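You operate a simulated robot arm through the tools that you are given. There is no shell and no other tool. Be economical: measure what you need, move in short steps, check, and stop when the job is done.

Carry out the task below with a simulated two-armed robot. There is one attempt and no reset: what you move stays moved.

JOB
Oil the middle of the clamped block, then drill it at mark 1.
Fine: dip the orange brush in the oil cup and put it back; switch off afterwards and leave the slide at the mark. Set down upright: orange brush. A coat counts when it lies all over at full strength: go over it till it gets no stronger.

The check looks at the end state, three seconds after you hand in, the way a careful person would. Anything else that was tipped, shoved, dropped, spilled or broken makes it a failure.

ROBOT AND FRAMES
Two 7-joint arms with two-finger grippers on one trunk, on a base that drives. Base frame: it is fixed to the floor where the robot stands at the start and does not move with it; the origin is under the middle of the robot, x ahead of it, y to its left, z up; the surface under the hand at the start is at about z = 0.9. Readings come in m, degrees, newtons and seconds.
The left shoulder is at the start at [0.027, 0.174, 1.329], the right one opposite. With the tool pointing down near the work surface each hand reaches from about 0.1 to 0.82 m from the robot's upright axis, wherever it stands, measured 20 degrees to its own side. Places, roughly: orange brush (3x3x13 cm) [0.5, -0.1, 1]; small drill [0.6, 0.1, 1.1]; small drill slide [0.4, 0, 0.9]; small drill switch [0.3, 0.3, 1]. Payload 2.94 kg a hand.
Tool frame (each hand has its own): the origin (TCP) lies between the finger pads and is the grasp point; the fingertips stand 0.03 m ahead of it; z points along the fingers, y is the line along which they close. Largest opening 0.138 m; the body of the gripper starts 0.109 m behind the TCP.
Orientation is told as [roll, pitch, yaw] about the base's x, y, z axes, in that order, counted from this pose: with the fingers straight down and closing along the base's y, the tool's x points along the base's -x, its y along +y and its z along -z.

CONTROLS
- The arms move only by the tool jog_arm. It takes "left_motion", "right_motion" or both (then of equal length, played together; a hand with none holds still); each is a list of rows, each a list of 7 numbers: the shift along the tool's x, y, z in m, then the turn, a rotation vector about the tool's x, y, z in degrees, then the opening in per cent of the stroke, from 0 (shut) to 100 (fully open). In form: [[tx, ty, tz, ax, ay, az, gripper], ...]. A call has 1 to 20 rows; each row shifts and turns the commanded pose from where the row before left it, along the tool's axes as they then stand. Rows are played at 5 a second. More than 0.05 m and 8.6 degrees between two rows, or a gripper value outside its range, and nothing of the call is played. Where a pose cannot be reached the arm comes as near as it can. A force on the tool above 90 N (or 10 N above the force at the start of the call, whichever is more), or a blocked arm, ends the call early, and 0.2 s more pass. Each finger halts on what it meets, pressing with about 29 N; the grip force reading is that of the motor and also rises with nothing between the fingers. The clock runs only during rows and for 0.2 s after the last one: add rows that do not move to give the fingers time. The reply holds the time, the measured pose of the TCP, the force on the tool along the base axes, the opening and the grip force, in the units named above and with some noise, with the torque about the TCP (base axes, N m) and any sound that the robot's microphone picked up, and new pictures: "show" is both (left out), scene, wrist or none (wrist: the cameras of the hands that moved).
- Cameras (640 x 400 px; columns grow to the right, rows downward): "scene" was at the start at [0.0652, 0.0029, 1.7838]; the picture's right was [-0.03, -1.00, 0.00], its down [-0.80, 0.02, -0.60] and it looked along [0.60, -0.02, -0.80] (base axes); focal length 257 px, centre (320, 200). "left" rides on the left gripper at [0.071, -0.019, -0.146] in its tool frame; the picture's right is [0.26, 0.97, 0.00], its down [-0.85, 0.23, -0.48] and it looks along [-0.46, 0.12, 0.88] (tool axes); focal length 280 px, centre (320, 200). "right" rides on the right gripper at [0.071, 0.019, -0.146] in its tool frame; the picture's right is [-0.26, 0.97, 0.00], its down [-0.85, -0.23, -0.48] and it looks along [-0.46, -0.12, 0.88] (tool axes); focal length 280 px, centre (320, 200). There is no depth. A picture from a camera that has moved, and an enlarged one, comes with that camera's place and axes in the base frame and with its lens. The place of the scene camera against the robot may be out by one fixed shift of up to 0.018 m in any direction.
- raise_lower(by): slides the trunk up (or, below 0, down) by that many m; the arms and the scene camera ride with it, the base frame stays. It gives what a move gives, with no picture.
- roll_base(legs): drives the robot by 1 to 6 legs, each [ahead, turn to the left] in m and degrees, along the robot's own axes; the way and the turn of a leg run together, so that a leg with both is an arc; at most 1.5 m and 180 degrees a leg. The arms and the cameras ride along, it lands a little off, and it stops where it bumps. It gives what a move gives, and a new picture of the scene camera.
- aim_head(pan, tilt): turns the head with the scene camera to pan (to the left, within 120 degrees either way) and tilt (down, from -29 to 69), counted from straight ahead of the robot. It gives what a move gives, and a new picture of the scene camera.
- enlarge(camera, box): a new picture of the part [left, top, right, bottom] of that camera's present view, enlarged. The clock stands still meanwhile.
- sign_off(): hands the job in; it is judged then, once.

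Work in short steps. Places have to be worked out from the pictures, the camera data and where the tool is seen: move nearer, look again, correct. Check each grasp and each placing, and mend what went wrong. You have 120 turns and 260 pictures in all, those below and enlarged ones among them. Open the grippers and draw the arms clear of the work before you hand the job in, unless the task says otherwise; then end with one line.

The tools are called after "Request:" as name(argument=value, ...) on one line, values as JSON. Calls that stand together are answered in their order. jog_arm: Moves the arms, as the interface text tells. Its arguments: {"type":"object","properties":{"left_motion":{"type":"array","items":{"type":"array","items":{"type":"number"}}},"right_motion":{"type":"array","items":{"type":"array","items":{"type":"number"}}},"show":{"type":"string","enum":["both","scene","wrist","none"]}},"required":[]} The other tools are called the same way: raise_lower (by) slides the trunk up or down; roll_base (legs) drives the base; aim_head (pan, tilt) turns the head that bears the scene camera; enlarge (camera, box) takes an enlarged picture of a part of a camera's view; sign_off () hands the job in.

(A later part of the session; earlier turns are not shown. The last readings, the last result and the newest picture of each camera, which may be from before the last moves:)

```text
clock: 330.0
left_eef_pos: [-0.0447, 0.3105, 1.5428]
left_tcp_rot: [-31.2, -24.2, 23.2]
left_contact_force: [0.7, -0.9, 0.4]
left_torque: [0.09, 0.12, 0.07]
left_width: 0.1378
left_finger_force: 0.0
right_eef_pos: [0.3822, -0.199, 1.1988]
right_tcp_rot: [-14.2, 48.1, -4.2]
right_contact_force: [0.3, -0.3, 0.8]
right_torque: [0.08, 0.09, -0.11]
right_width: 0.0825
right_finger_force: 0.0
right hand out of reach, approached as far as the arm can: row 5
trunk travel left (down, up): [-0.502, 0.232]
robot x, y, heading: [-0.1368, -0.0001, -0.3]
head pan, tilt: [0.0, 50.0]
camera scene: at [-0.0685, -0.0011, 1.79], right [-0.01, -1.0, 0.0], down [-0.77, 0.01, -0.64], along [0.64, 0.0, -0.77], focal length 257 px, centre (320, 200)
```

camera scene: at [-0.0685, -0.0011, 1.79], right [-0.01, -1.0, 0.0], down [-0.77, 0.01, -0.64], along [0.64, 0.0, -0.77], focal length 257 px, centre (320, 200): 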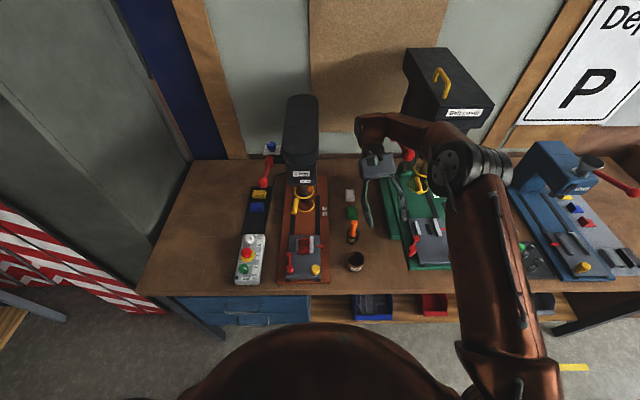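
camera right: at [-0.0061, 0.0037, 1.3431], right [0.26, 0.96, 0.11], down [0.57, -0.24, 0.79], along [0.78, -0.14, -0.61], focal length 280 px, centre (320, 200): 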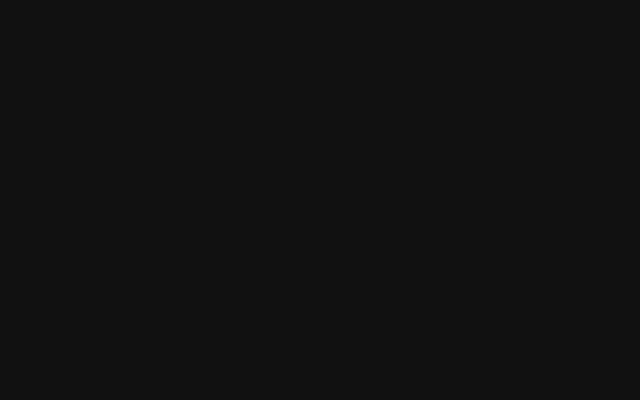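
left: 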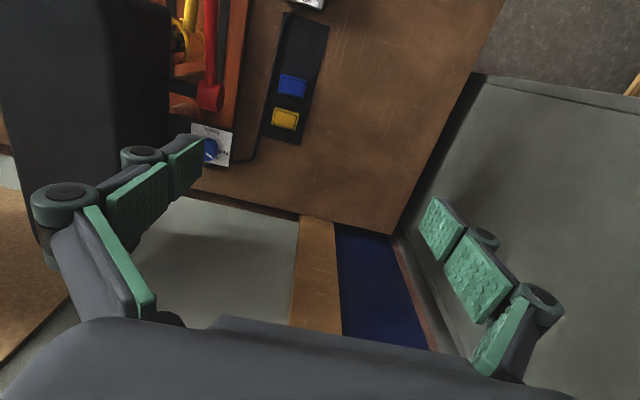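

Free again, and everything on the bench still stands. I level the right hand and bring the left hand forward and level, together.

Request:
jog_arm(left_motion=[[-0.0378, -0.0064, 0.0235, 0, 0, 0, 100], [-0.0378, -0.0064, 0.0235, 0, 0, 0, 100], [-0.0378, -0.0064, 0.0235, 0, 0, 0, 100], [-0.0378, -0.0064, 0.0235, 0, 0, 0, 100], [-0.0378, -0.0064, 0.0235, 0, 0, 0, 100], [-0.0378, -0.0064, 0.0235, 0, 0, 0, 100], [-0.0378, -0.0064, 0.0235, 0, 0, 0, 100], [0, 0, 0, -8, 0, 0, 80], [0, 0, 0, -8, 0, 0, 60], [0, 0, 0, -8, 0, 0, 40], [0, 0, 0, -7, 0, 0, 40], [0, 0, 0, 0, 8, 0, 40], [0, 0, 0, 0, 8, 0, 40], [0, 0, 0, 0, 8, 0, 40], [0, 0, 0, 0, 0, 8, 40], [0, 0, 0, 0, 0, 8, 40], [0, 0, 0, 0, 0, 7, 40], [0, 0, 0, 0, 0, 0, 40]], right_motion=[[0, 0, 0, -7, 0, 0, 60], [0, 0, 0, -7, 0, 0, 60], [0, 0, 0, 0, -8, 0, 60], [0, 0, 0, 0, -8, 0, 60], [0, 0, 0, 0, -8, 0, 60], [0, 0, 0, 0, -8, 0, 60], [0, 0, 0, 0, -8, 0, 60], [0, 0, 0, 0, -8, 0, 60], [0, 0, 0, 0, 0, -4, 60], [0, 0, 0, 0, 0, 0, 60], [0, 0, 0, 0, 0, 0, 60], [0, 0, 0, 0, 0, 0, 60], [0, 0, 0, 0, 0, 0, 60], [0, 0, 0, 0, 0, 0, 60], [0, 0, 0, 0, 0, 0, 60], [0, 0, 0, 0, 0, 0, 60], [0, 0, 0, 0, 0, 0, 60], [0, 0, 0, 0, 0, 0, 60]], show="both")

Request:
enlarge(camera="scene", box=[220, 130, 400, 290])

```text
clock: 333.8
left_eef_pos: [0.2661, 0.3146, 1.5418]
left_tcp_rot: [-0.1, -0.1, -0.1]
left_contact_force: [0.1, -0.3, 0.7]
left_torque: [-0.01, -0.03, 0.02]
left_width: 0.0553
left_finger_force: 0.1
right_eef_pos: [0.3766, -0.197, 1.2009]
right_tcp_rot: [-0.5, 0.2, 0.2]
right_contact_force: [-0.2, -0.3, -0.3]
right_torque: [-0.01, 0.0, 0.02]
right_width: 0.0826
right_finger_force: 0.0
trunk travel left (down, up): [-0.502, 0.232]
robot x, y, heading: [-0.1433, -0.0028, -0.4]
head pan, tilt: [0.0, 50.0]
camera scene: at [-0.0734, 0.0042, 1.7903], right [0.0, -1.0, 0.0], down [-0.77, 0.0, -0.64], along [0.64, 0.0, -0.77], focal length 257 px, centre (320, 200)
camera right: at [0.3071, -0.1771, 1.3488], right [0.26, 0.97, -0.01], down [0.85, -0.22, 0.47], along [0.45, -0.13, -0.88], focal length 280 px, centre (320, 200)
camera left: at [0.1938, 0.2966, 1.6881], right [-0.26, 0.97, 0.0], down [0.85, 0.23, 0.48], along [0.46, 0.12, -0.88], focal length 280 px, centre (320, 200)
```

scene: 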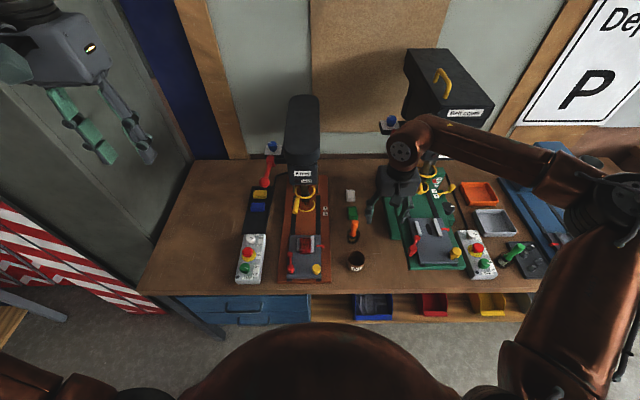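
right: 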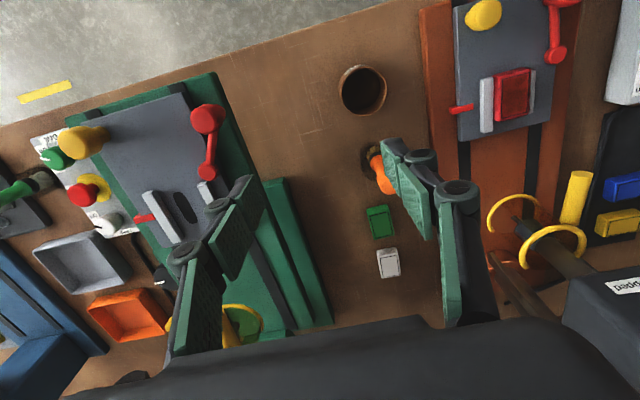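
left: 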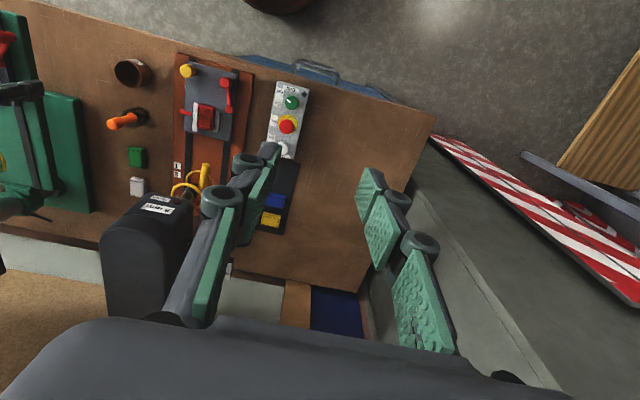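

```text
2.50 times, centred on (310, 210) of scene
camera zoom: at [-0.0734, 0.0042, 1.7903], right [0.0, -1.0, 0.0], down [-0.77, 0.0, -0.64], along [0.64, 0.0, -0.77], focal length 643 px, centre (345, 175)
```

zoom: 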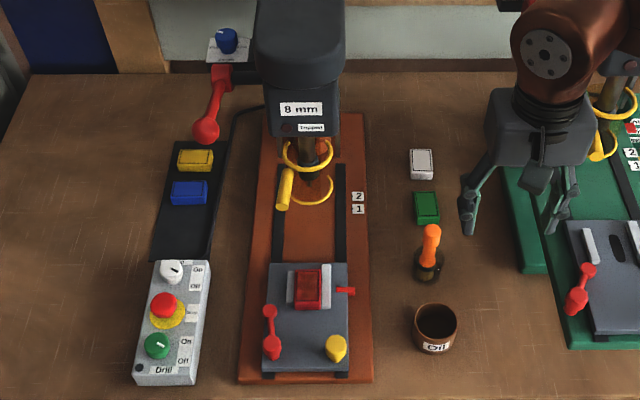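

All stable again and nothing on the bench disturbed. With both hands: the right tilts back 35° over the slide's yellow knob (about [0.319, 0.008], top 0.97), the left goes over the drill switch (about [0.326, 0.256]).

Request:
jog_arm(left_motion=[[-0.0055, -0.0053, 0.042, 0, 0, 0, 40], [-0.0055, -0.0053, 0.042, 0, 0, 0, 40], [-0.0055, -0.0053, 0.042, 0, 0, 0, 40], [-0.0055, -0.0053, 0.042, 0, 0, 0, 40], [-0.0055, -0.0053, 0.042, 0, 0, 0, 40], [-0.0055, -0.0053, 0.042, 0, 0, 0, 40], [-0.0055, -0.0053, 0.042, 0, 0, 0, 40], [-0.0055, -0.0053, 0.042, 0, 0, 0, 40], [-0.0055, -0.0053, 0.042, 0, 0, 0, 40], [-0.0055, -0.0053, 0.042, 0, 0, 0, 40], [-0.0055, -0.0053, 0.04, 0, 0, 0, 40], [0, 0, 0, 0, 0, 8, 40], [0, 0, 0, 0, 0, 8, 40], [0, 0, 0, 0, 0, 8, 40], [0, 0, 0, 0, 0, 8, 40], [0, 0, 0, 0, 0, 8, 40]], right_motion=[[0.0115, 0.041, 0, 0, 0, 0, 60], [0.0115, 0.041, 0, 0, 0, 0, 60], [0.0115, 0.041, 0, 0, 0, 0, 60], [0.0115, 0.041, 0, 0, 0, 0, 60], [0.0115, 0.041, 0, 0, 0, 0, 60], [0, 0, 0, 0, -7, 0, 60], [0, 0, 0, 0, -7, 0, 60], [0, 0, 0, 0, -7, 0, 60], [0, 0, 0, 0, -7, 0, 60], [0, 0, 0, 0, -7, 0, 60], [0.0244, 0, 0.0348, 0, 0, 0, 60], [0.0244, 0, 0.0348, 0, 0, 0, 60], [0.0244, 0, 0.0348, 0, 0, 0, 60], [0.0244, 0, 0.0348, 0, 0, 0, 60], [0, 0, 0, 0, 0, 0, 60], [0, 0, 0, 0, 0, 0, 60]], show="both")

Request:
enlarge(camera="scene", box=[220, 210, 340, 300])

```text
clock: 337.2
left_eef_pos: [0.3275, 0.2567, 1.0808]
left_tcp_rot: [0.1, -0.2, -40.1]
left_contact_force: [0.0, 1.1, -0.1]
left_torque: [0.0, 0.04, -0.01]
left_width: 0.0554
left_finger_force: 0.0
right_eef_pos: [0.3183, 0.0048, 1.029]
right_tcp_rot: [-0.6, -34.6, 0.4]
right_contact_force: [0.5, 0.4, 1.0]
right_torque: [-0.03, 0.02, -0.01]
right_width: 0.0831
right_finger_force: 0.1
trunk travel left (down, up): [-0.502, 0.232]
robot x, y, heading: [-0.1391, -0.0031, -0.3]
head pan, tilt: [0.0, 50.0]
camera scene: at [-0.0726, 0.0042, 1.7903], right [0.0, -1.0, 0.0], down [-0.77, 0.0, -0.64], along [0.64, 0.0, -0.77], focal length 257 px, centre (320, 200)
camera right: at [0.1769, 0.0237, 1.1104], right [0.21, 0.97, 0.14], down [0.43, -0.22, 0.88], along [0.88, -0.13, -0.46], focal length 280 px, centre (320, 200)
camera left: at [0.2605, 0.2877, 1.2282], right [0.42, 0.91, 0.0], down [0.8, -0.37, 0.48], along [0.43, -0.2, -0.88], focal length 280 px, centre (320, 200)
```

scene: 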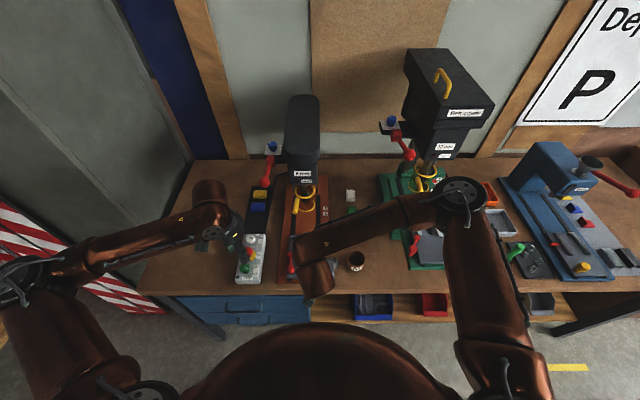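
right: 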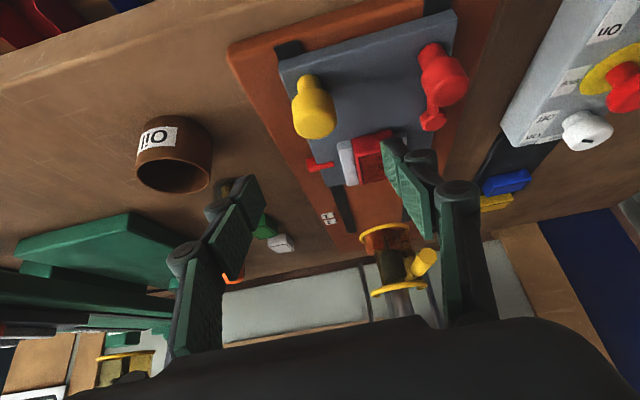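
left: 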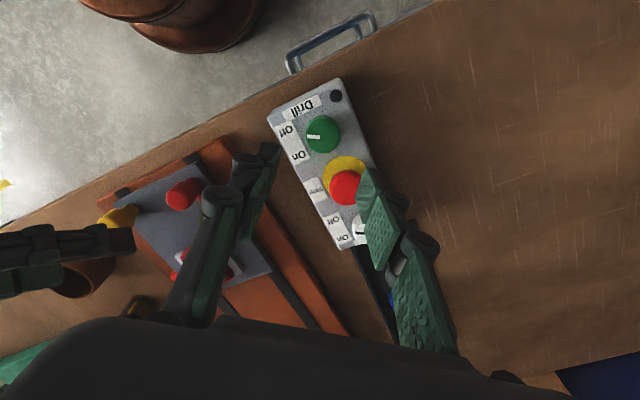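

```text
4.44 times, centred on (280, 255) of scene
camera zoom: at [-0.0726, 0.0042, 1.7903], right [0.0, -1.0, 0.0], down [-0.77, 0.0, -0.64], along [0.64, 0.0, -0.77], focal length 1143 px, centre (498, -44)
```

zoom: 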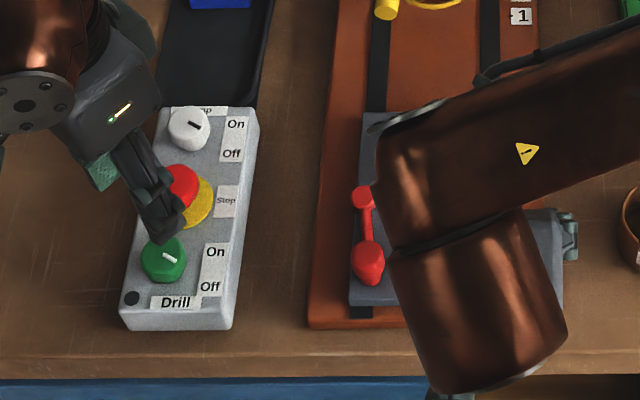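

Both hands are well placed. Now the right lowers and grips the yellow knob, the left lowers and grips the green switch.

Request:
jog_arm(left_motion=[[-0.001, 0.001, 0.04, 0, 0, 0, 40], [-0.001, 0, 0.04, 0, 0, 0, 40], [0, 0, 0.03, 0, 0, 0, 40], [0, 0, 0.01, 0, 0, 0, 40], [0, 0, 0, 0, 0, 0, 30], [0, 0, 0, 0, 0, 0, 15], [0, 0, 0, 0, 0, 0, 0], [0, 0, 0, 0, 0, 0, 0], [0, 0, 0, 0, 0, 0, 0]], right_motion=[[0.012, 0.001, 0.0217, 0, 0, 0, 60], [0.012, 0.001, 0.0217, 0, 0, 0, 60], [0.012, 0.001, 0.0217, 0, 0, 0, 60], [0, 0, 0, 0, 0, 0, 45], [0, 0, 0, 0, 0, 0, 30], [0, 0, 0, 0, 0, 0, 15], [0, 0, 0, 0, 0, 0, 0], [0, 0, 0, 0, 0, 0, 0], [0, 0, 0, 0, 0, 0, 0]], show="wrist")

Request:
enlarge(camera="scene", box=[220, 210, 340, 300])

```text
clock: 339.2
left_eef_pos: [0.3238, 0.2539, 0.9697]
left_tcp_rot: [0.5, -1.1, -40.1]
left_contact_force: [-15.1, -2.0, 70.9]
left_torque: [-2.27, 2.6, 0.24]
left_width: 0.0477
left_finger_force: 44.9
right_eef_pos: [0.3217, 0.0126, 0.9667]
right_tcp_rot: [0.1, -35.8, 0.2]
right_contact_force: [-10.6, 10.8, 78.6]
right_torque: [1.87, -0.98, 0.41]
right_width: 0.0406
right_finger_force: 29.8
trunk travel left (down, up): [-0.502, 0.232]
robot x, y, heading: [-0.1371, 0.0015, -0.4]
head pan, tilt: [0.0, 50.0]
camera right: at [0.1795, 0.0305, 1.0452], right [0.21, 0.97, 0.16], down [0.41, -0.23, 0.88], along [0.89, -0.12, -0.45], focal length 280 px, centre (320, 200)
camera left: at [0.2542, 0.2846, 1.1145], right [0.42, 0.91, 0.0], down [0.79, -0.37, 0.49], along [0.45, -0.2, -0.87], focal length 280 px, centre (320, 200)
```

right: 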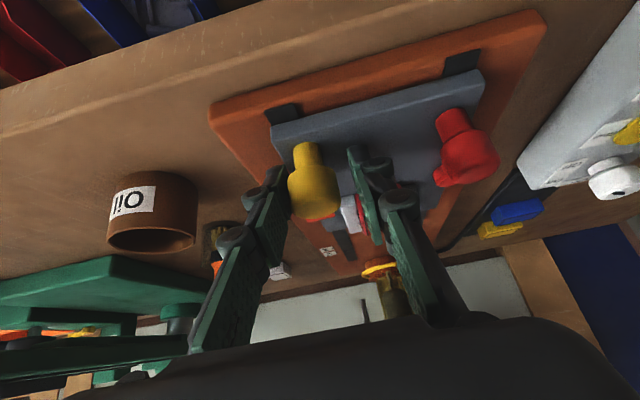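
left: 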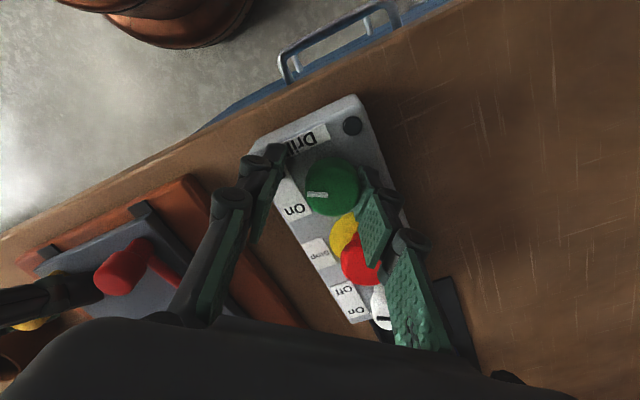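

```text
4.44 times, centred on (280, 255) of scene
camera zoom: at [-0.087, 0.0024, 1.7913], right [-0.01, -1.0, 0.0], down [-0.76, 0.0, -0.65], along [0.65, 0.0, -0.76], focal length 1143 px, centre (498, -44)
```

zoom: 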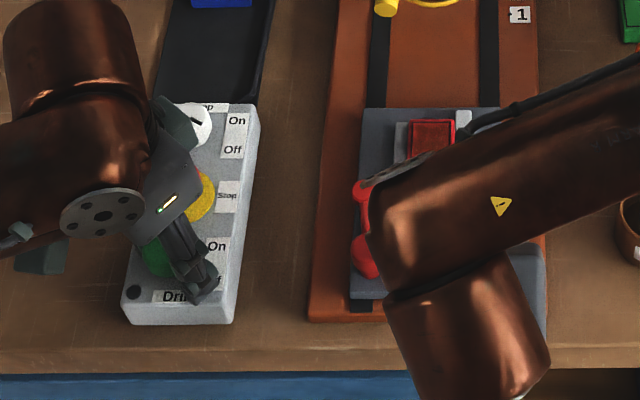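

Both knobs are gripped, but both hands press down a bit hard. I ease both up and push the slide 0.15 m ahead, then look at pointer and marks.

Request:
jog_arm(left_motion=[[0, 0, -0.004, 0, 0, 0, 0], [0, 0, 0, 0, 0, 0, 0], [0, 0, 0, 0, 0, 0, 0], [0, 0, 0, 0, 0, 0, 0], [0, 0, 0, 0, 0, 0, 0], [0, 0, 0, 0, 0, 0, 0], [0, 0, 0, 0, 0, 0, 0], [0, 0, 0, 0, 0, 0, 0]], right_motion=[[-0.0029, -0.002, -0.0041, 0, 0, 0, 0], [0, 0, 0, 0, 0, 0, 0], [-0.0246, 0, 0.0172, 0, 0, 0, 0], [-0.0246, 0, 0.0172, 0, 0, 0, 0], [-0.0246, 0, 0.0172, 0, 0, 0, 0], [-0.0246, 0, 0.0172, 0, 0, 0, 0], [-0.0246, 0, 0.0172, 0, 0, 0, 0], [0, 0, 0, 0, 0, 0, 0]], show="none")

Request:
enlarge(camera="scene", box=[250, 150, 370, 290])

Request:
enlarge(camera="left", box=[220, 90, 420, 330])

Request:
enlarge(camera="right", box=[260, 130, 460, 310])

```text
clock: 341.0
left_eef_pos: [0.3275, 0.2579, 0.9694]
left_tcp_rot: [0.5, -0.6, -39.8]
left_contact_force: [8.8, 8.3, 46.0]
left_torque: [-0.63, 1.52, 0.44]
left_width: 0.0334
left_finger_force: 44.7
right_eef_pos: [0.4747, 0.0097, 0.967]
right_tcp_rot: [-0.3, -35.0, 0.4]
right_contact_force: [-2.3, 12.6, 30.6]
right_torque: [0.92, 0.11, 0.06]
right_width: 0.0283
right_finger_force: 44.8
trunk travel left (down, up): [-0.502, 0.232]
robot x, y, heading: [-0.1396, -0.0027, -0.1]
head pan, tilt: [0.0, 50.0]
```

```text
2.86 times, centred on (310, 220) of scene
camera zoom: at [-0.0791, 0.0052, 1.7907], right [0.0, -1.0, 0.0], down [-0.76, 0.0, -0.65], along [0.65, 0.0, -0.76], focal length 735 px, centre (349, 143)
```

zoom: 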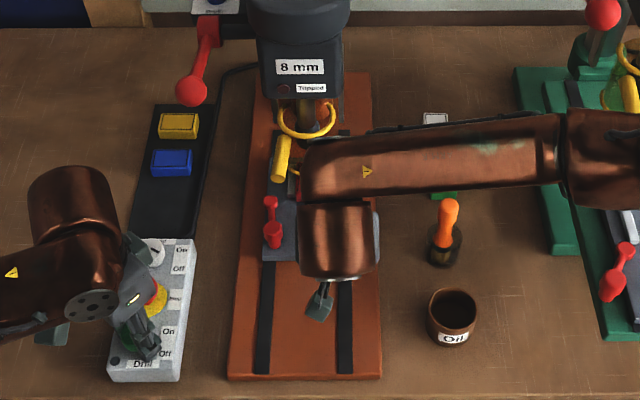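

```text
1.67 times, centred on (320, 210) of left
camera zoom: at [0.2594, 0.2891, 1.1153], right [0.42, 0.91, 0.01], down [0.79, -0.37, 0.49], along [0.45, -0.2, -0.87], focal length 467 px, centre (320, 183)
```

zoom: 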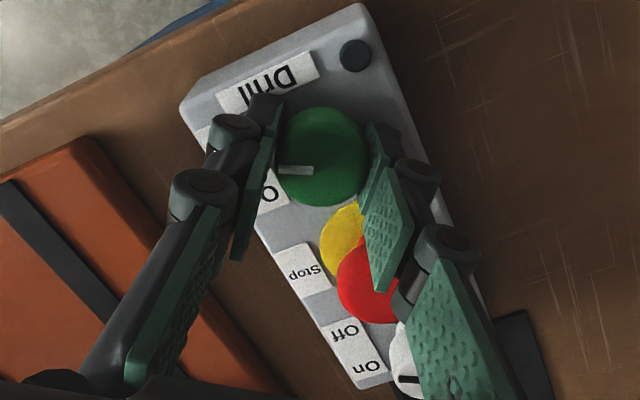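

```text
2.22 times, centred on (360, 220) of right
camera zoom: at [0.332, 0.0278, 1.0467], right [0.21, 0.97, 0.15], down [0.42, -0.22, 0.88], along [0.88, -0.12, -0.46], focal length 623 px, centre (231, 156)
```

zoom: 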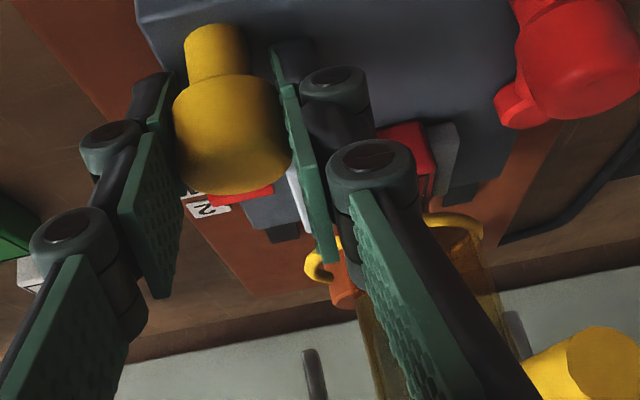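

The slide is near the marks. I re-grip the switch 24° rotated (so the fingers stay clear of the stop button), and turn it counter-clockwise toward On; meanwhile I zoom on pointer and marks.

Request:
enlarge(camera="right", box=[275, 195, 365, 250])

Request:
jog_arm(left_motion=[[0, 0, -0.003, 0, 0, 0, 42], [0, 0, 0, 0, 0, 0, 42], [0, 0, 0, 0, 0, 8, 42], [0, 0, 0, 0, 0, 8, 42], [0, 0, 0, 0, 0, 8, 42], [0, 0, 0, 0, 0, 0, 10], [0, 0, 0, 0, 0, 0, 0], [0, 0, 0, 0, 0, 0, 0], [0, 0, 0, 0, 0, 0, 0]], show="none")

Request:
jog_arm(left_motion=[[0, 0, 0, 0, 0, -8, 0], [0, 0, 0, 0, 0, -8, 0], [0, 0, 0, 0, 0, -8, 0], [0, 0, 0, 0, 0, -8, 0], [0, 0, 0, 0, 0, -8, 0], [0, 0, 0, 0, 0, -8, 0], [0, 0, 0, 0, 0, -8, 0], [0, 0, 0, 0, 0, -8, 0], [0, 0, 0, 0, 0, 0, 0]], show="none")

Request:
enlarge(camera="left", box=[200, 50, 440, 330])

Request:
enlarge(camera="scene", box=[270, 150, 350, 230])

```text
7.11 times, centred on (320, 222) of right
camera zoom: at [0.332, 0.0278, 1.0467], right [0.21, 0.97, 0.15], down [0.42, -0.22, 0.88], along [0.88, -0.12, -0.46], focal length 1994 px, centre (320, 40)
```

zoom: 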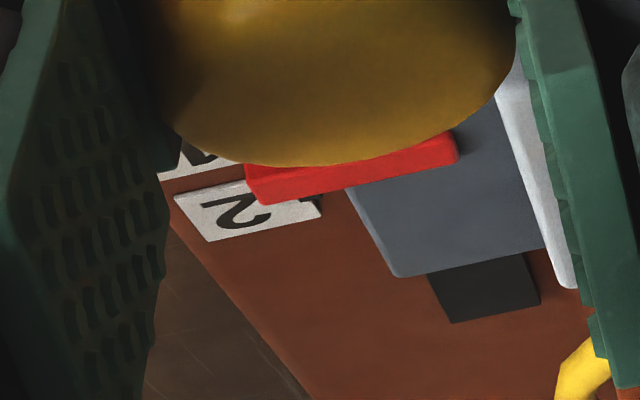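

```text
clock: 343.0
left_eef_pos: [0.3282, 0.2592, 0.9699]
left_tcp_rot: [0.4, -0.2, -64.0]
left_contact_force: [8.9, 5.3, 1.9]
left_torque: [0.25, -0.22, -0.01]
left_width: 0.0326
left_finger_force: 45.4
right_eef_pos: [0.4755, 0.0084, 0.9672]
right_tcp_rot: [-0.4, -35.1, 0.3]
right_contact_force: [-2.1, 7.8, 38.4]
right_torque: [0.59, -0.12, 0.33]
right_width: 0.0279
right_finger_force: 45.1
trunk travel left (down, up): [-0.502, 0.232]
robot x, y, heading: [-0.1399, -0.0015, -0.6]
head pan, tilt: [0.0, 50.0]
```

```text
clock: 345.0
left_eef_pos: [0.329, 0.2573, 0.9694]
left_tcp_rot: [0.0, -0.6, 0.2]
left_contact_force: [12.3, 26.4, 14.6]
left_torque: [0.34, -0.01, -0.63]
left_width: 0.0325
left_finger_force: 45.0
right_eef_pos: [0.4754, 0.0094, 0.9674]
right_tcp_rot: [-0.4, -35.2, 0.5]
right_contact_force: [-0.7, 2.1, 39.5]
right_torque: [0.59, -0.36, -0.05]
right_width: 0.028
right_finger_force: 45.0
trunk travel left (down, up): [-0.502, 0.232]
robot x, y, heading: [-0.1383, -0.0023, -0.6]
head pan, tilt: [0.0, 50.0]
```

```text
1.43 times, centred on (320, 190) of left
camera zoom: at [0.2569, 0.2397, 1.1156], right [-0.27, 0.96, 0.0], down [0.84, 0.23, 0.48], along [0.47, 0.13, -0.88], focal length 401 px, centre (320, 214)
```

zoom: 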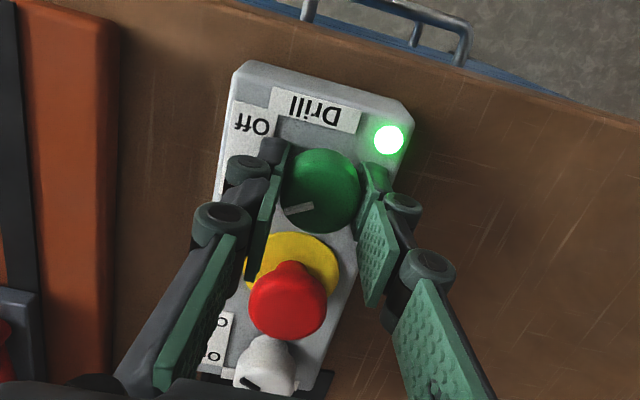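

```text
5.00 times, centred on (310, 190) of scene
camera zoom: at [-0.0766, 0.0087, 1.7906], right [0.0, -1.0, 0.0], down [-0.76, 0.0, -0.64], along [0.64, -0.01, -0.76], focal length 1286 px, centre (370, 250)
```

zoom: 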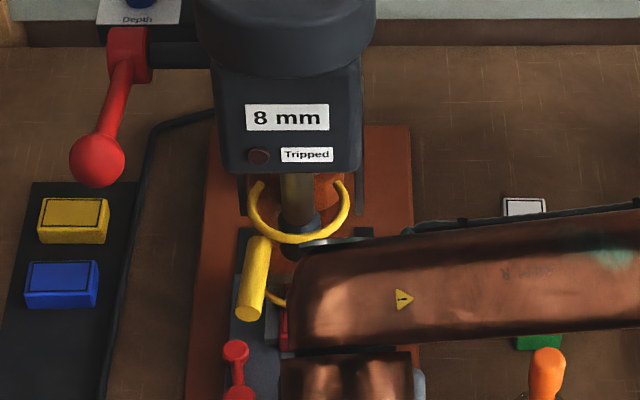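

The drill switch is On (green lamp lit). Now the right moves the slide the remaining ~8.5 mm, lets go and draws back to clear the view; the left lets go of the switch, rises, turns 88° and moves fist-closed above the red feed lever (hub about [0.655, 0.171, 1.158], ball about [0.515, 0.173, 1.195]).

Request:
jog_arm(left_motion=[[0, 0, 0, 0, 0, 0, 42], [0, 0, 0, 0, 0, 0, 42], [0, 0, 0, 0, 0, 0, 42], [0, 0, -0.042, 0, 0, 8, 42], [0, 0, -0.042, 0, 0, 8, 30], [0, 0, -0.042, 0, 0, 8, 20], [0, 0, -0.042, 0, 0, 8, 10], [0, 0, -0.042, 0, 0, 8, 0], [0, 0, -0.042, 0, 0, 8, 0], [0, 0, -0.042, 0, 0, 8, 0], [0, 0, 0, 0, 0, 8, 0], [0, 0, 0, 0, 0, 8, 0], [0, 0, 0, 0, 0, 8, 0], [0, 0, 0, 0, 0, 8, 0], [-0.013, 0.036, 0, 0, 0, 0, 0], [-0.013, 0.036, 0, 0, 0, 0, 0], [-0.013, 0.036, 0, 0, 0, 0, 0], [-0.013, 0.036, 0, 0, 0, 0, 0], [-0.013, 0.036, 0, 0, 0, 0, 0], [-0.013, 0.036, 0, 0, 0, 0, 0]], right_motion=[[-0.007, 0, 0.0049, 0, 0, 0, 0], [0, 0, 0, 0, 0, 0, 0], [0, 0, 0, 0, 0, 0, 0], [0, 0, 0, 0, 0, 0, 30], [0, 0, 0, 0, 0, 0, 45], [0, 0, 0, 0, 0, 0, 60], [0, 0, 0, 0, 0, 0, 60], [0, 0, 0, 0, 0, 0, 60], [0, 0, -0.04, 0, 0, 0, 60], [0, 0, -0.04, 0, 0, 0, 60], [0, 0, -0.04, 0, 0, 0, 60], [0, 0, -0.04, 0, 0, 0, 60], [0, -0.04, 0, 0, 0, 0, 60], [0, -0.04, 0, 0, 0, 0, 60], [0, -0.04, 0, 0, 0, 0, 60], [0, -0.04, 0, 0, 0, 0, 60], [0, -0.04, 0, 0, 0, 0, 60], [0, -0.04, 0, 0, 0, 0, 60], [0, 0, 0, 0, 0, 0, 60], [0, 0, 0, 0, 0, 0, 60]], show="scene")

Request:
enlarge(camera="scene", box=[290, 175, 340, 235])

Request:
enlarge(camera="scene", box=[230, 110, 350, 230])

Request:
enlarge(camera="left", box=[160, 40, 480, 300])

```text
clock: 349.2
left_eef_pos: [0.5461, 0.1842, 1.2634]
left_tcp_rot: [0.0, 0.1, -88.0]
left_contact_force: [0.2, -0.6, 0.2]
left_torque: [0.06, 0.04, 0.0]
left_width: 0.0
left_finger_force: 28.8
right_eef_pos: [0.3949, -0.2328, 1.091]
right_tcp_rot: [-0.4, -34.6, 0.5]
right_contact_force: [-0.2, -0.4, 0.5]
right_torque: [0.04, -0.01, 0.07]
right_width: 0.0827
right_finger_force: 0.2
trunk travel left (down, up): [-0.502, 0.232]
robot x, y, heading: [-0.1411, -0.0043, -0.2]
head pan, tilt: [0.0, 50.0]
camera scene: at [-0.0716, 0.0009, 1.7902], right [0.0, -1.0, 0.0], down [-0.77, 0.0, -0.64], along [0.64, 0.0, -0.77], focal length 257 px, centre (320, 200)
```

scene: 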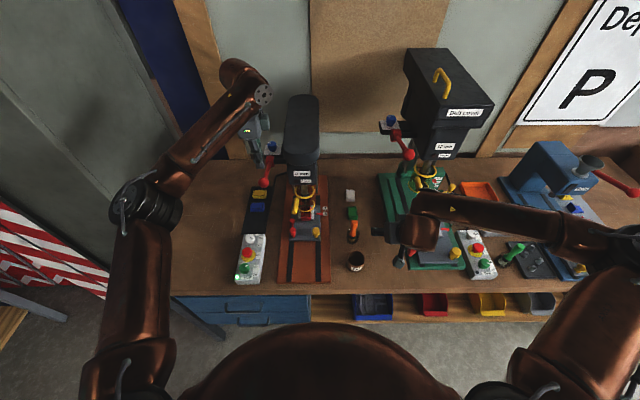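

```text
6.67 times, centred on (315, 205) of scene
camera zoom: at [-0.0716, 0.0009, 1.7902], right [0.0, -1.0, 0.0], down [-0.77, 0.0, -0.64], along [0.64, 0.0, -0.77], focal length 1715 px, centre (353, 167)
```

zoom: 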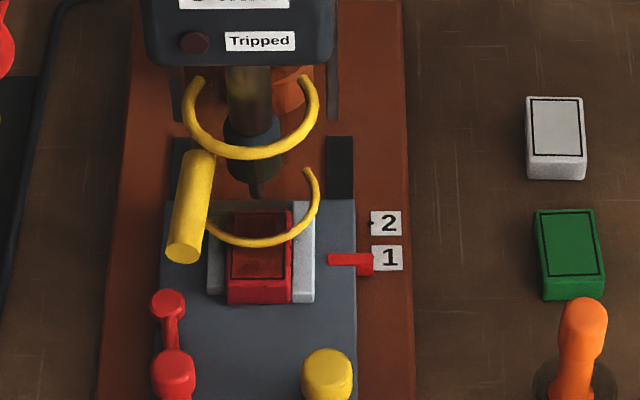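

```text
3.33 times, centred on (290, 170) of scene
camera zoom: at [-0.0716, 0.0009, 1.7902], right [0.0, -1.0, 0.0], down [-0.77, 0.0, -0.64], along [0.64, 0.0, -0.77], focal length 858 px, centre (420, 300)
```

zoom: 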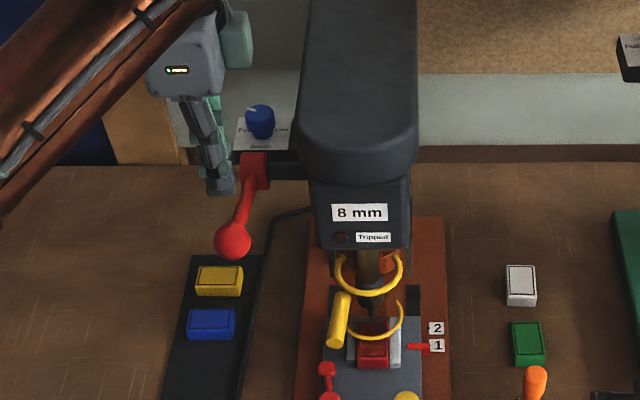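

```text
1.54 times, centred on (320, 170) of left
camera zoom: at [0.5257, 0.2542, 1.4096], right [0.96, 0.3, 0.0], down [0.26, -0.84, 0.47], along [0.14, -0.45, -0.88], focal length 431 px, centre (320, 246)
```

zoom: 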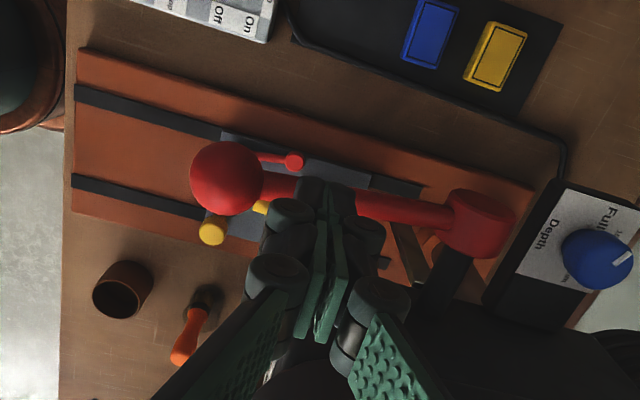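

The lever is below the left fist (needs 13 mm to -y). The pointer is near mark 1; I zoom in tightly to judge the rest.

Request:
enlarge(camera="scene", box=[312, 203, 328, 219])

Request:
enlarge(camera="scene", box=[300, 210, 325, 240])

Request:
enlarge(camera="left", box=[225, 140, 315, 200])

```text
16.00 times, centred on (320, 211) of scene
camera zoom: at [-0.0716, 0.0009, 1.7902], right [0.0, -1.0, 0.0], down [-0.77, 0.0, -0.64], along [0.64, 0.0, -0.77], focal length 4116 px, centre (320, 24)
```

zoom: 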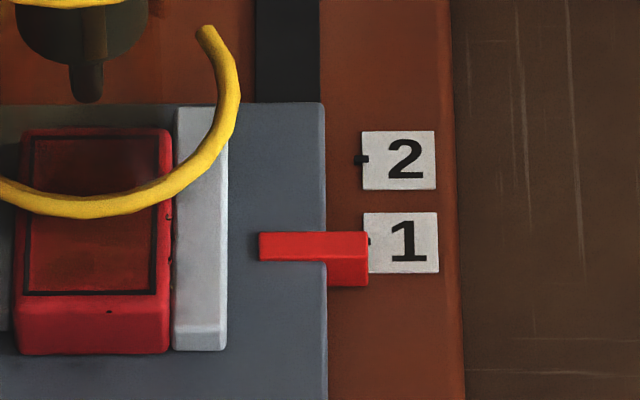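

```text
13.33 times, centred on (312, 225) of scene
camera zoom: at [-0.0716, 0.0009, 1.7902], right [0.0, -1.0, 0.0], down [-0.77, 0.0, -0.64], along [0.64, 0.0, -0.77], focal length 3430 px, centre (420, -133)
```

zoom: 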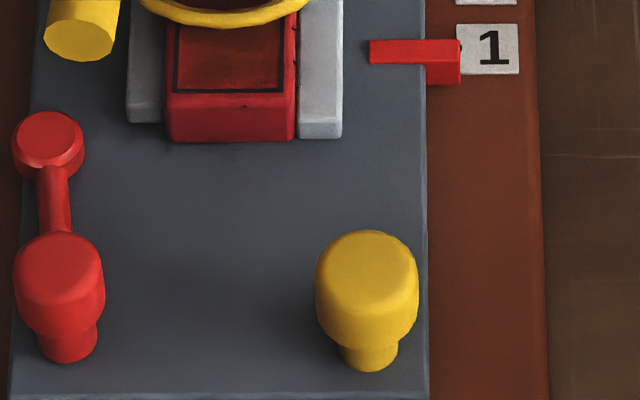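

```text
6.67 times, centred on (270, 170) of left
camera zoom: at [0.5257, 0.2542, 1.4096], right [0.96, 0.3, 0.0], down [0.26, -0.84, 0.47], along [0.14, -0.45, -0.88], focal length 1869 px, centre (653, 400)
```

zoom: 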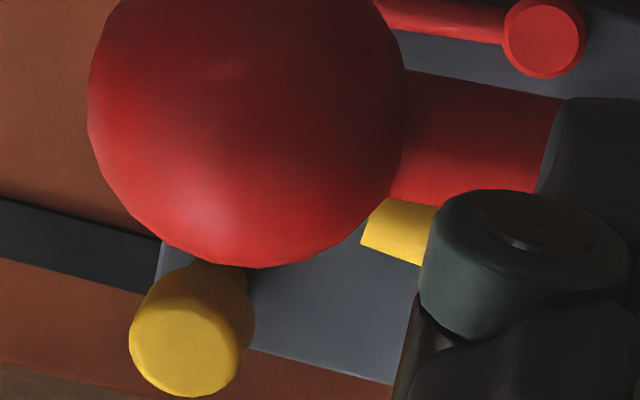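

The tick shows the pointer is about 10 mm short of mark 1 (allowing for its height). The right hand retraces its path to the knob, grips, pushes 10 mm, releases and withdraws; the left fist centres over the lever rod.

Request:
jog_arm(left_motion=[[-0.013, 0, 0, 0, 0, 0, 0], [0, 0, 0, 0, 0, 0, 0], [0, 0, 0, 0, 0, 0, 0], [0, 0, 0, 0, 0, 0, 0], [0, 0, 0, 0, 0, 0, 0], [0, 0, 0, 0, 0, 0, 0], [0, 0, 0, 0, 0, 0, 0], [0, 0, 0, 0, 0, 0, 0], [0, 0, 0, 0, 0, 0, 0], [0, 0, 0, 0, 0, 0, 0], [0, 0, 0, 0, 0, 0, 0], [0, 0, 0, 0, 0, 0, 0], [0, 0, 0, 0, 0, 0, 0], [0, 0, 0, 0, 0, 0, 0], [0, 0, 0, 0, 0, 0, 0], [0, 0, 0, 0, 0, 0, 0], [0, 0, 0, 0, 0, 0, 0]], right_motion=[[0, 0.04, 0, 0, 0, 0, 60], [0, 0.04, 0, 0, 0, 0, 60], [0, 0.04, 0, 0, 0, 0, 60], [0, 0.04, 0, 0, 0, 0, 60], [0, 0.04, 0, 0, 0, 0, 60], [0, 0.04, 0, 0, 0, 0, 60], [0, 0, 0.04, 0, 0, 0, 60], [0, 0, 0.04, 0, 0, 0, 60], [0, 0, 0.04, 0, 0, 0, 60], [0, 0, 0.036, 0, 0, 0, 60], [0, 0, 0, 0, 0, 0, 40], [0, 0, 0, 0, 0, 0, 20], [0, 0, 0, 0, 0, 0, 0], [0, 0, 0, 0, 0, 0, 0], [0, 0, 0, 0, 0, 0, 0], [-0.0041, 0, 0.0029, 0, 0, 0, 0], [-0.0041, 0, 0.0029, 0, 0, 0, 0]], show="none")

Request:
jog_arm(right_motion=[[0, 0, 0, 0, 0, 0, 0], [0, 0, 0, 0, 0, 0, 30], [0, 0, 0, 0, 0, 0, 50], [0, 0, 0, 0, 0, 0, 60], [0, 0, 0, 0, 0, 0, 60], [0, 0, -0.04, 0, 0, 0, 60], [0, 0, -0.04, 0, 0, 0, 60], [0, 0, -0.04, 0, 0, 0, 60], [0, 0, -0.036, 0, 0, 0, 60], [0, -0.04, 0, 0, 0, 0, 60], [0, -0.04, 0, 0, 0, 0, 60], [0, -0.04, 0, 0, 0, 0, 60], [0, -0.04, 0, 0, 0, 0, 60], [0, -0.04, 0, 0, 0, 0, 60], [0, 0, 0, 0, 0, 0, 60]], show="none")

Request:
enlarge(camera="scene", box=[312, 203, 328, 219])

Request:
enlarge(camera="left", box=[160, 40, 480, 300])

```text
clock: 352.8
left_eef_pos: [0.5447, 0.1754, 1.2648]
left_tcp_rot: [0.2, -0.1, -88.0]
left_contact_force: [0.0, -0.9, 0.1]
left_torque: [0.01, 0.02, 0.03]
left_width: 0.0001
left_finger_force: 28.4
right_eef_pos: [0.493, 0.0103, 0.9679]
right_tcp_rot: [-0.4, -34.8, 0.3]
right_contact_force: [3.1, 11.6, 23.9]
right_torque: [0.32, 0.47, -0.03]
right_width: 0.028
right_finger_force: 45.0
trunk travel left (down, up): [-0.502, 0.232]
robot x, y, heading: [-0.1436, -0.0002, -0.1]
head pan, tilt: [0.0, 50.0]
```

```text
clock: 356.0
left_eef_pos: [0.5455, 0.1742, 1.2624]
left_tcp_rot: [0.1, -0.1, -88.0]
left_contact_force: [0.1, 1.0, 0.4]
left_torque: [-0.06, 0.03, 0.03]
left_width: 0.0003
left_finger_force: 28.6
right_eef_pos: [0.4043, -0.1903, 1.0927]
right_tcp_rot: [-0.6, -34.7, 0.6]
right_contact_force: [-0.6, 0.1, -0.5]
right_torque: [-0.05, -0.03, -0.02]
right_width: 0.0826
right_finger_force: 0.0
trunk travel left (down, up): [-0.502, 0.232]
robot x, y, heading: [-0.1445, -0.0013, -0.3]
head pan, tilt: [0.0, 50.0]
```

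```text
16.00 times, centred on (320, 211) of scene
camera zoom: at [-0.0721, 0.0059, 1.7902], right [0.0, -1.0, 0.0], down [-0.77, 0.0, -0.64], along [0.64, 0.0, -0.77], focal length 4116 px, centre (320, 24)
```

zoom: 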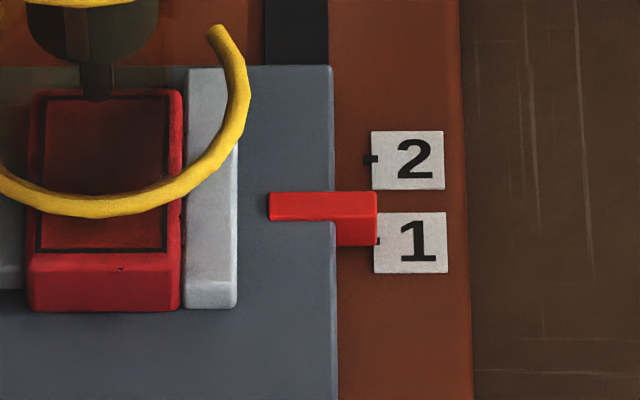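

```text
1.54 times, centred on (320, 170) of left
camera zoom: at [0.5248, 0.2449, 1.409], right [0.96, 0.3, 0.0], down [0.26, -0.84, 0.48], along [0.14, -0.46, -0.88], focal length 431 px, centre (320, 246)
```

zoom: 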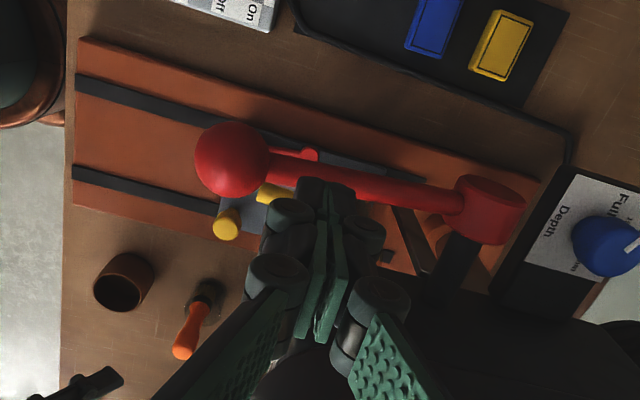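

That moved 13.5 mm: now about 2.5–3 mm too far. The right hand retraces, grips and pulls back 2.7 mm, then withdraws; the left fist lowers to just above the lever rod.

Request:
jog_arm(left_motion=[[0, 0, 0.01, 0, 0, 0, 0], [0, 0, 0.01, 0, 0, 0, 0], [0, 0, 0, 0, 0, 0, 0], [0, 0, 0, 0, 0, 0, 0], [0, 0, 0, 0, 0, 0, 0], [0, 0, 0, 0, 0, 0, 0], [0, 0, 0, 0, 0, 0, 0], [0, 0, 0, 0, 0, 0, 0], [0, 0, 0, 0, 0, 0, 0], [0, 0, 0, 0, 0, 0, 0], [0, 0, 0, 0, 0, 0, 0], [0, 0, 0, 0, 0, 0, 0], [0, 0, 0, 0, 0, 0, 0], [0, 0, 0, 0, 0, 0, 0], [0, 0, 0, 0, 0, 0, 0], [0, 0, 0, 0, 0, 0, 0]], right_motion=[[0, 0.04, 0, 0, 0, 0, 60], [0, 0.04, 0, 0, 0, 0, 60], [0, 0.04, 0, 0, 0, 0, 60], [0, 0.04, 0, 0, 0, 0, 60], [0, 0.04, 0, 0, 0, 0, 60], [0, 0, 0.04, 0, 0, 0, 60], [0, 0, 0.04, 0, 0, 0, 60], [0, 0, 0.04, 0, 0, 0, 60], [0, 0, 0.036, 0, 0, 0, 60], [0, 0, 0, 0, 0, 0, 40], [0, 0, 0, 0, 0, 0, 20], [0, 0, 0, 0, 0, 0, 0], [0, 0, 0, 0, 0, 0, 0], [0, 0, 0, 0, 0, 0, 0], [0.0022, 0, -0.0015, 0, 0, 0, 0], [0, 0, 0, 0, 0, 0, 0]], show="none")

Request:
jog_arm(right_motion=[[0, 0, 0, 0, 0, 0, 0], [0, 0, 0, 0, 0, 0, 30], [0, 0, 0, 0, 0, 0, 50], [0, 0, 0, 0, 0, 0, 60], [0, 0, 0, 0, 0, 0, 60], [0, 0, -0.04, 0, 0, 0, 60], [0, 0, -0.04, 0, 0, 0, 60], [0, 0, -0.04, 0, 0, 0, 60], [0, 0, -0.036, 0, 0, 0, 60], [0, -0.04, 0, 0, 0, 0, 60], [0, -0.04, 0, 0, 0, 0, 60], [0, -0.04, 0, 0, 0, 0, 60], [0, -0.04, 0, 0, 0, 0, 60], [0, -0.04, 0, 0, 0, 0, 60], [0, 0, 0, 0, 0, 0, 60]], show="none")

Request:
enlarge(camera="scene", box=[312, 203, 328, 219])

Request:
enlarge(camera="left", box=[160, 40, 480, 300])

```text
clock: 359.4
left_eef_pos: [0.5472, 0.1754, 1.244]
left_tcp_rot: [0.2, -0.1, -88.0]
left_contact_force: [-0.3, 0.1, 0.4]
left_torque: [0.02, 0.02, 0.02]
left_width: 0.0001
left_finger_force: 29.0
right_eef_pos: [0.489, 0.0107, 0.9665]
right_tcp_rot: [-0.4, -34.9, 0.5]
right_contact_force: [5.9, 14.6, 21.8]
right_torque: [0.38, -0.97, -0.02]
right_width: 0.0277
right_finger_force: 45.0
trunk travel left (down, up): [-0.502, 0.232]
robot x, y, heading: [-0.1384, 0.0016, -0.3]
head pan, tilt: [0.0, 50.0]
```

```text
clock: 362.6
left_eef_pos: [0.5472, 0.1735, 1.2448]
left_tcp_rot: [0.1, -0.1, -88.0]
left_contact_force: [-0.2, -0.3, 0.0]
left_torque: [-0.01, 0.05, -0.04]
left_width: 0.0
left_finger_force: 28.5
right_eef_pos: [0.4021, -0.1937, 1.0933]
right_tcp_rot: [-0.5, -34.7, 0.7]
right_contact_force: [0.2, 0.1, 0.5]
right_torque: [-0.05, -0.02, -0.02]
right_width: 0.0829
right_finger_force: 0.1
trunk travel left (down, up): [-0.502, 0.232]
robot x, y, heading: [-0.1409, -0.0021, -0.3]
head pan, tilt: [0.0, 50.0]
```

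```text
16.00 times, centred on (320, 211) of scene
camera zoom: at [-0.0721, 0.0061, 1.7902], right [0.0, -1.0, 0.0], down [-0.77, 0.0, -0.64], along [0.64, 0.0, -0.77], focal length 4116 px, centre (320, 24)
```

zoom: 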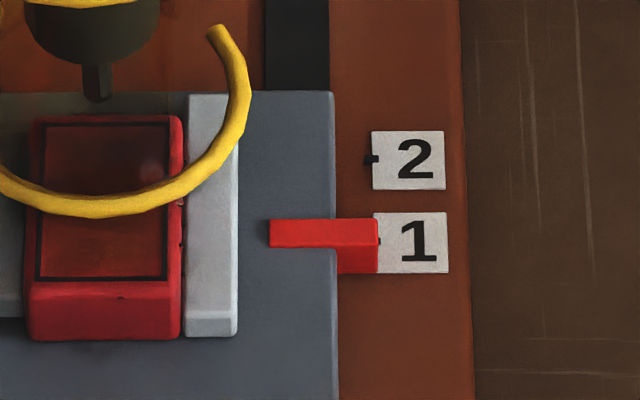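

```text
1.54 times, centred on (320, 170) of left
camera zoom: at [0.5258, 0.2447, 1.3893], right [0.96, 0.3, 0.0], down [0.26, -0.84, 0.48], along [0.14, -0.46, -0.88], focal length 431 px, centre (320, 246)
```

zoom: 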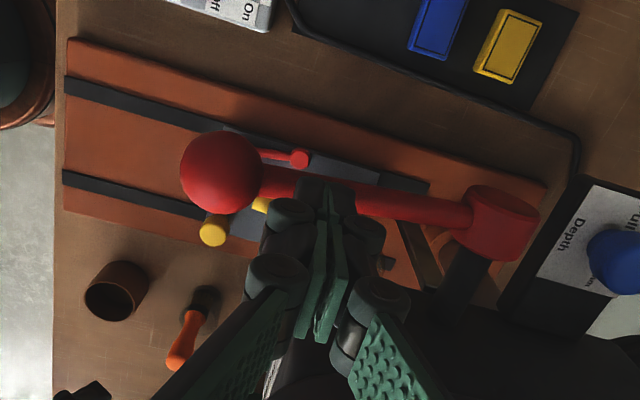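

The re-grip shifts the slide by several mm, so for the last ~6 mm I push the knob from behind with closed fingers, which is finer. First I come up behind it in small steps and watch the force.

Request:
jog_arm(right_motion=[[0, 0.0406, 0, 0, 0, 0, 30], [0, 0.0406, 0, 0, 0, 0, 0], [0, 0.0406, 0, 0, 0, 0, 0], [0, 0.0406, 0, 0, 0, 0, 0], [0, 0.0406, 0, 0, 0, 0, 0], [0.0114, 0, 0.0311, 0, 0, 0, 0], [0.0114, 0, 0.0311, 0, 0, 0, 0], [0.0114, 0, 0.0311, 0, 0, 0, 0], [0.0114, 0, 0.0311, 0, 0, 0, 0], [0, 0, 0, 0, 0, 0, 0], [0, 0, 0, 0, 0, 0, 0]], show="none")

Request:
jog_arm(right_motion=[[-0.0033, 0, 0.0023, 0, 0, 0, 0], [0, 0, 0, 0, 0, 0, 0]], show="none")

Request:
jog_arm(right_motion=[[-0.0033, 0, 0.0023, 0, 0, 0, 0], [0, 0, 0, 0, 0, 0, 0]], show="none")

Request:
enlarge(camera="right", box=[250, 80, 400, 230])

Request:
enlarge(camera="scene", box=[290, 200, 340, 240])

```text
clock: 365.0
left_eef_pos: [0.547, 0.1735, 1.244]
left_tcp_rot: [0.1, -0.1, -88.0]
left_contact_force: [-0.1, 0.3, -0.7]
left_torque: [0.03, 0.02, 0.01]
left_width: 0.0002
left_finger_force: 28.6
right_eef_pos: [0.4338, 0.0113, 0.9648]
right_tcp_rot: [-0.6, -34.7, 0.6]
right_contact_force: [0.6, -0.1, 1.0]
right_torque: [0.03, 0.03, -0.02]
right_width: 0.0001
right_finger_force: 28.3
trunk travel left (down, up): [-0.502, 0.232]
robot x, y, heading: [-0.1404, 0.0002, -0.5]
head pan, tilt: [0.0, 50.0]
```

```text
clock: 365.6
left_eef_pos: [0.5467, 0.1733, 1.2435]
left_tcp_rot: [0.0, 0.0, -88.0]
left_contact_force: [0.2, 0.0, 0.4]
left_torque: [-0.01, 0.02, 0.01]
left_width: 0.0001
left_finger_force: 28.9
right_eef_pos: [0.4381, 0.0111, 0.9645]
right_tcp_rot: [-0.6, -34.6, 0.5]
right_contact_force: [-0.1, 0.5, 0.3]
right_torque: [0.0, -0.01, -0.02]
right_width: 0.0
right_finger_force: 28.6
trunk travel left (down, up): [-0.502, 0.232]
robot x, y, heading: [-0.1381, -0.0035, -0.2]
head pan, tilt: [0.0, 50.0]
```

```text
clock: 366.2
left_eef_pos: [0.5472, 0.1732, 1.2434]
left_tcp_rot: [0.1, -0.2, -88.0]
left_contact_force: [0.8, -0.6, -0.7]
left_torque: [0.01, 0.01, -0.01]
left_width: 0.0
left_finger_force: 28.3
right_eef_pos: [0.4409, 0.0117, 0.9643]
right_tcp_rot: [-0.6, -34.7, 0.6]
right_contact_force: [0.0, -0.1, 1.0]
right_torque: [0.06, -0.01, 0.01]
right_width: 0.0004
right_finger_force: 28.5
trunk travel left (down, up): [-0.502, 0.232]
robot x, y, heading: [-0.1391, 0.0001, -0.2]
head pan, tilt: [0.0, 50.0]
```

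```text
2.67 times, centred on (325, 155) of right
camera zoom: at [0.3011, 0.0298, 1.0449], right [0.21, 0.97, 0.14], down [0.43, -0.22, 0.88], along [0.88, -0.13, -0.46], focal length 748 px, centre (307, 320)
```

zoom: 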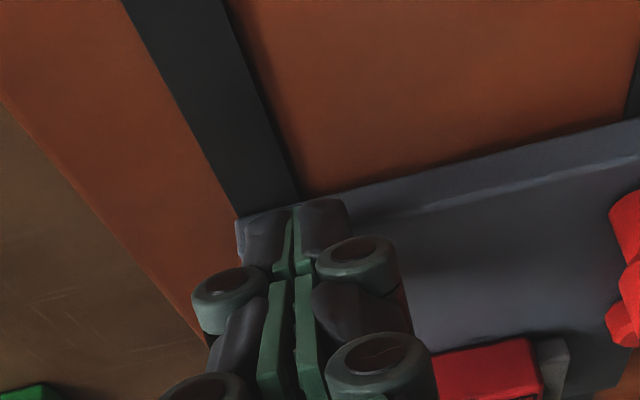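

```text
10.00 times, centred on (315, 220) of scene
camera zoom: at [-0.0731, 0.0048, 1.7903], right [0.0, -1.0, 0.0], down [-0.77, 0.0, -0.64], along [0.64, 0.0, -0.77], focal length 2573 px, centre (370, 0)
```

zoom: 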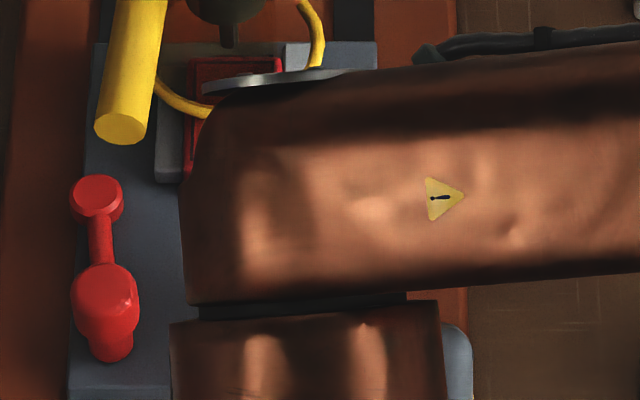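

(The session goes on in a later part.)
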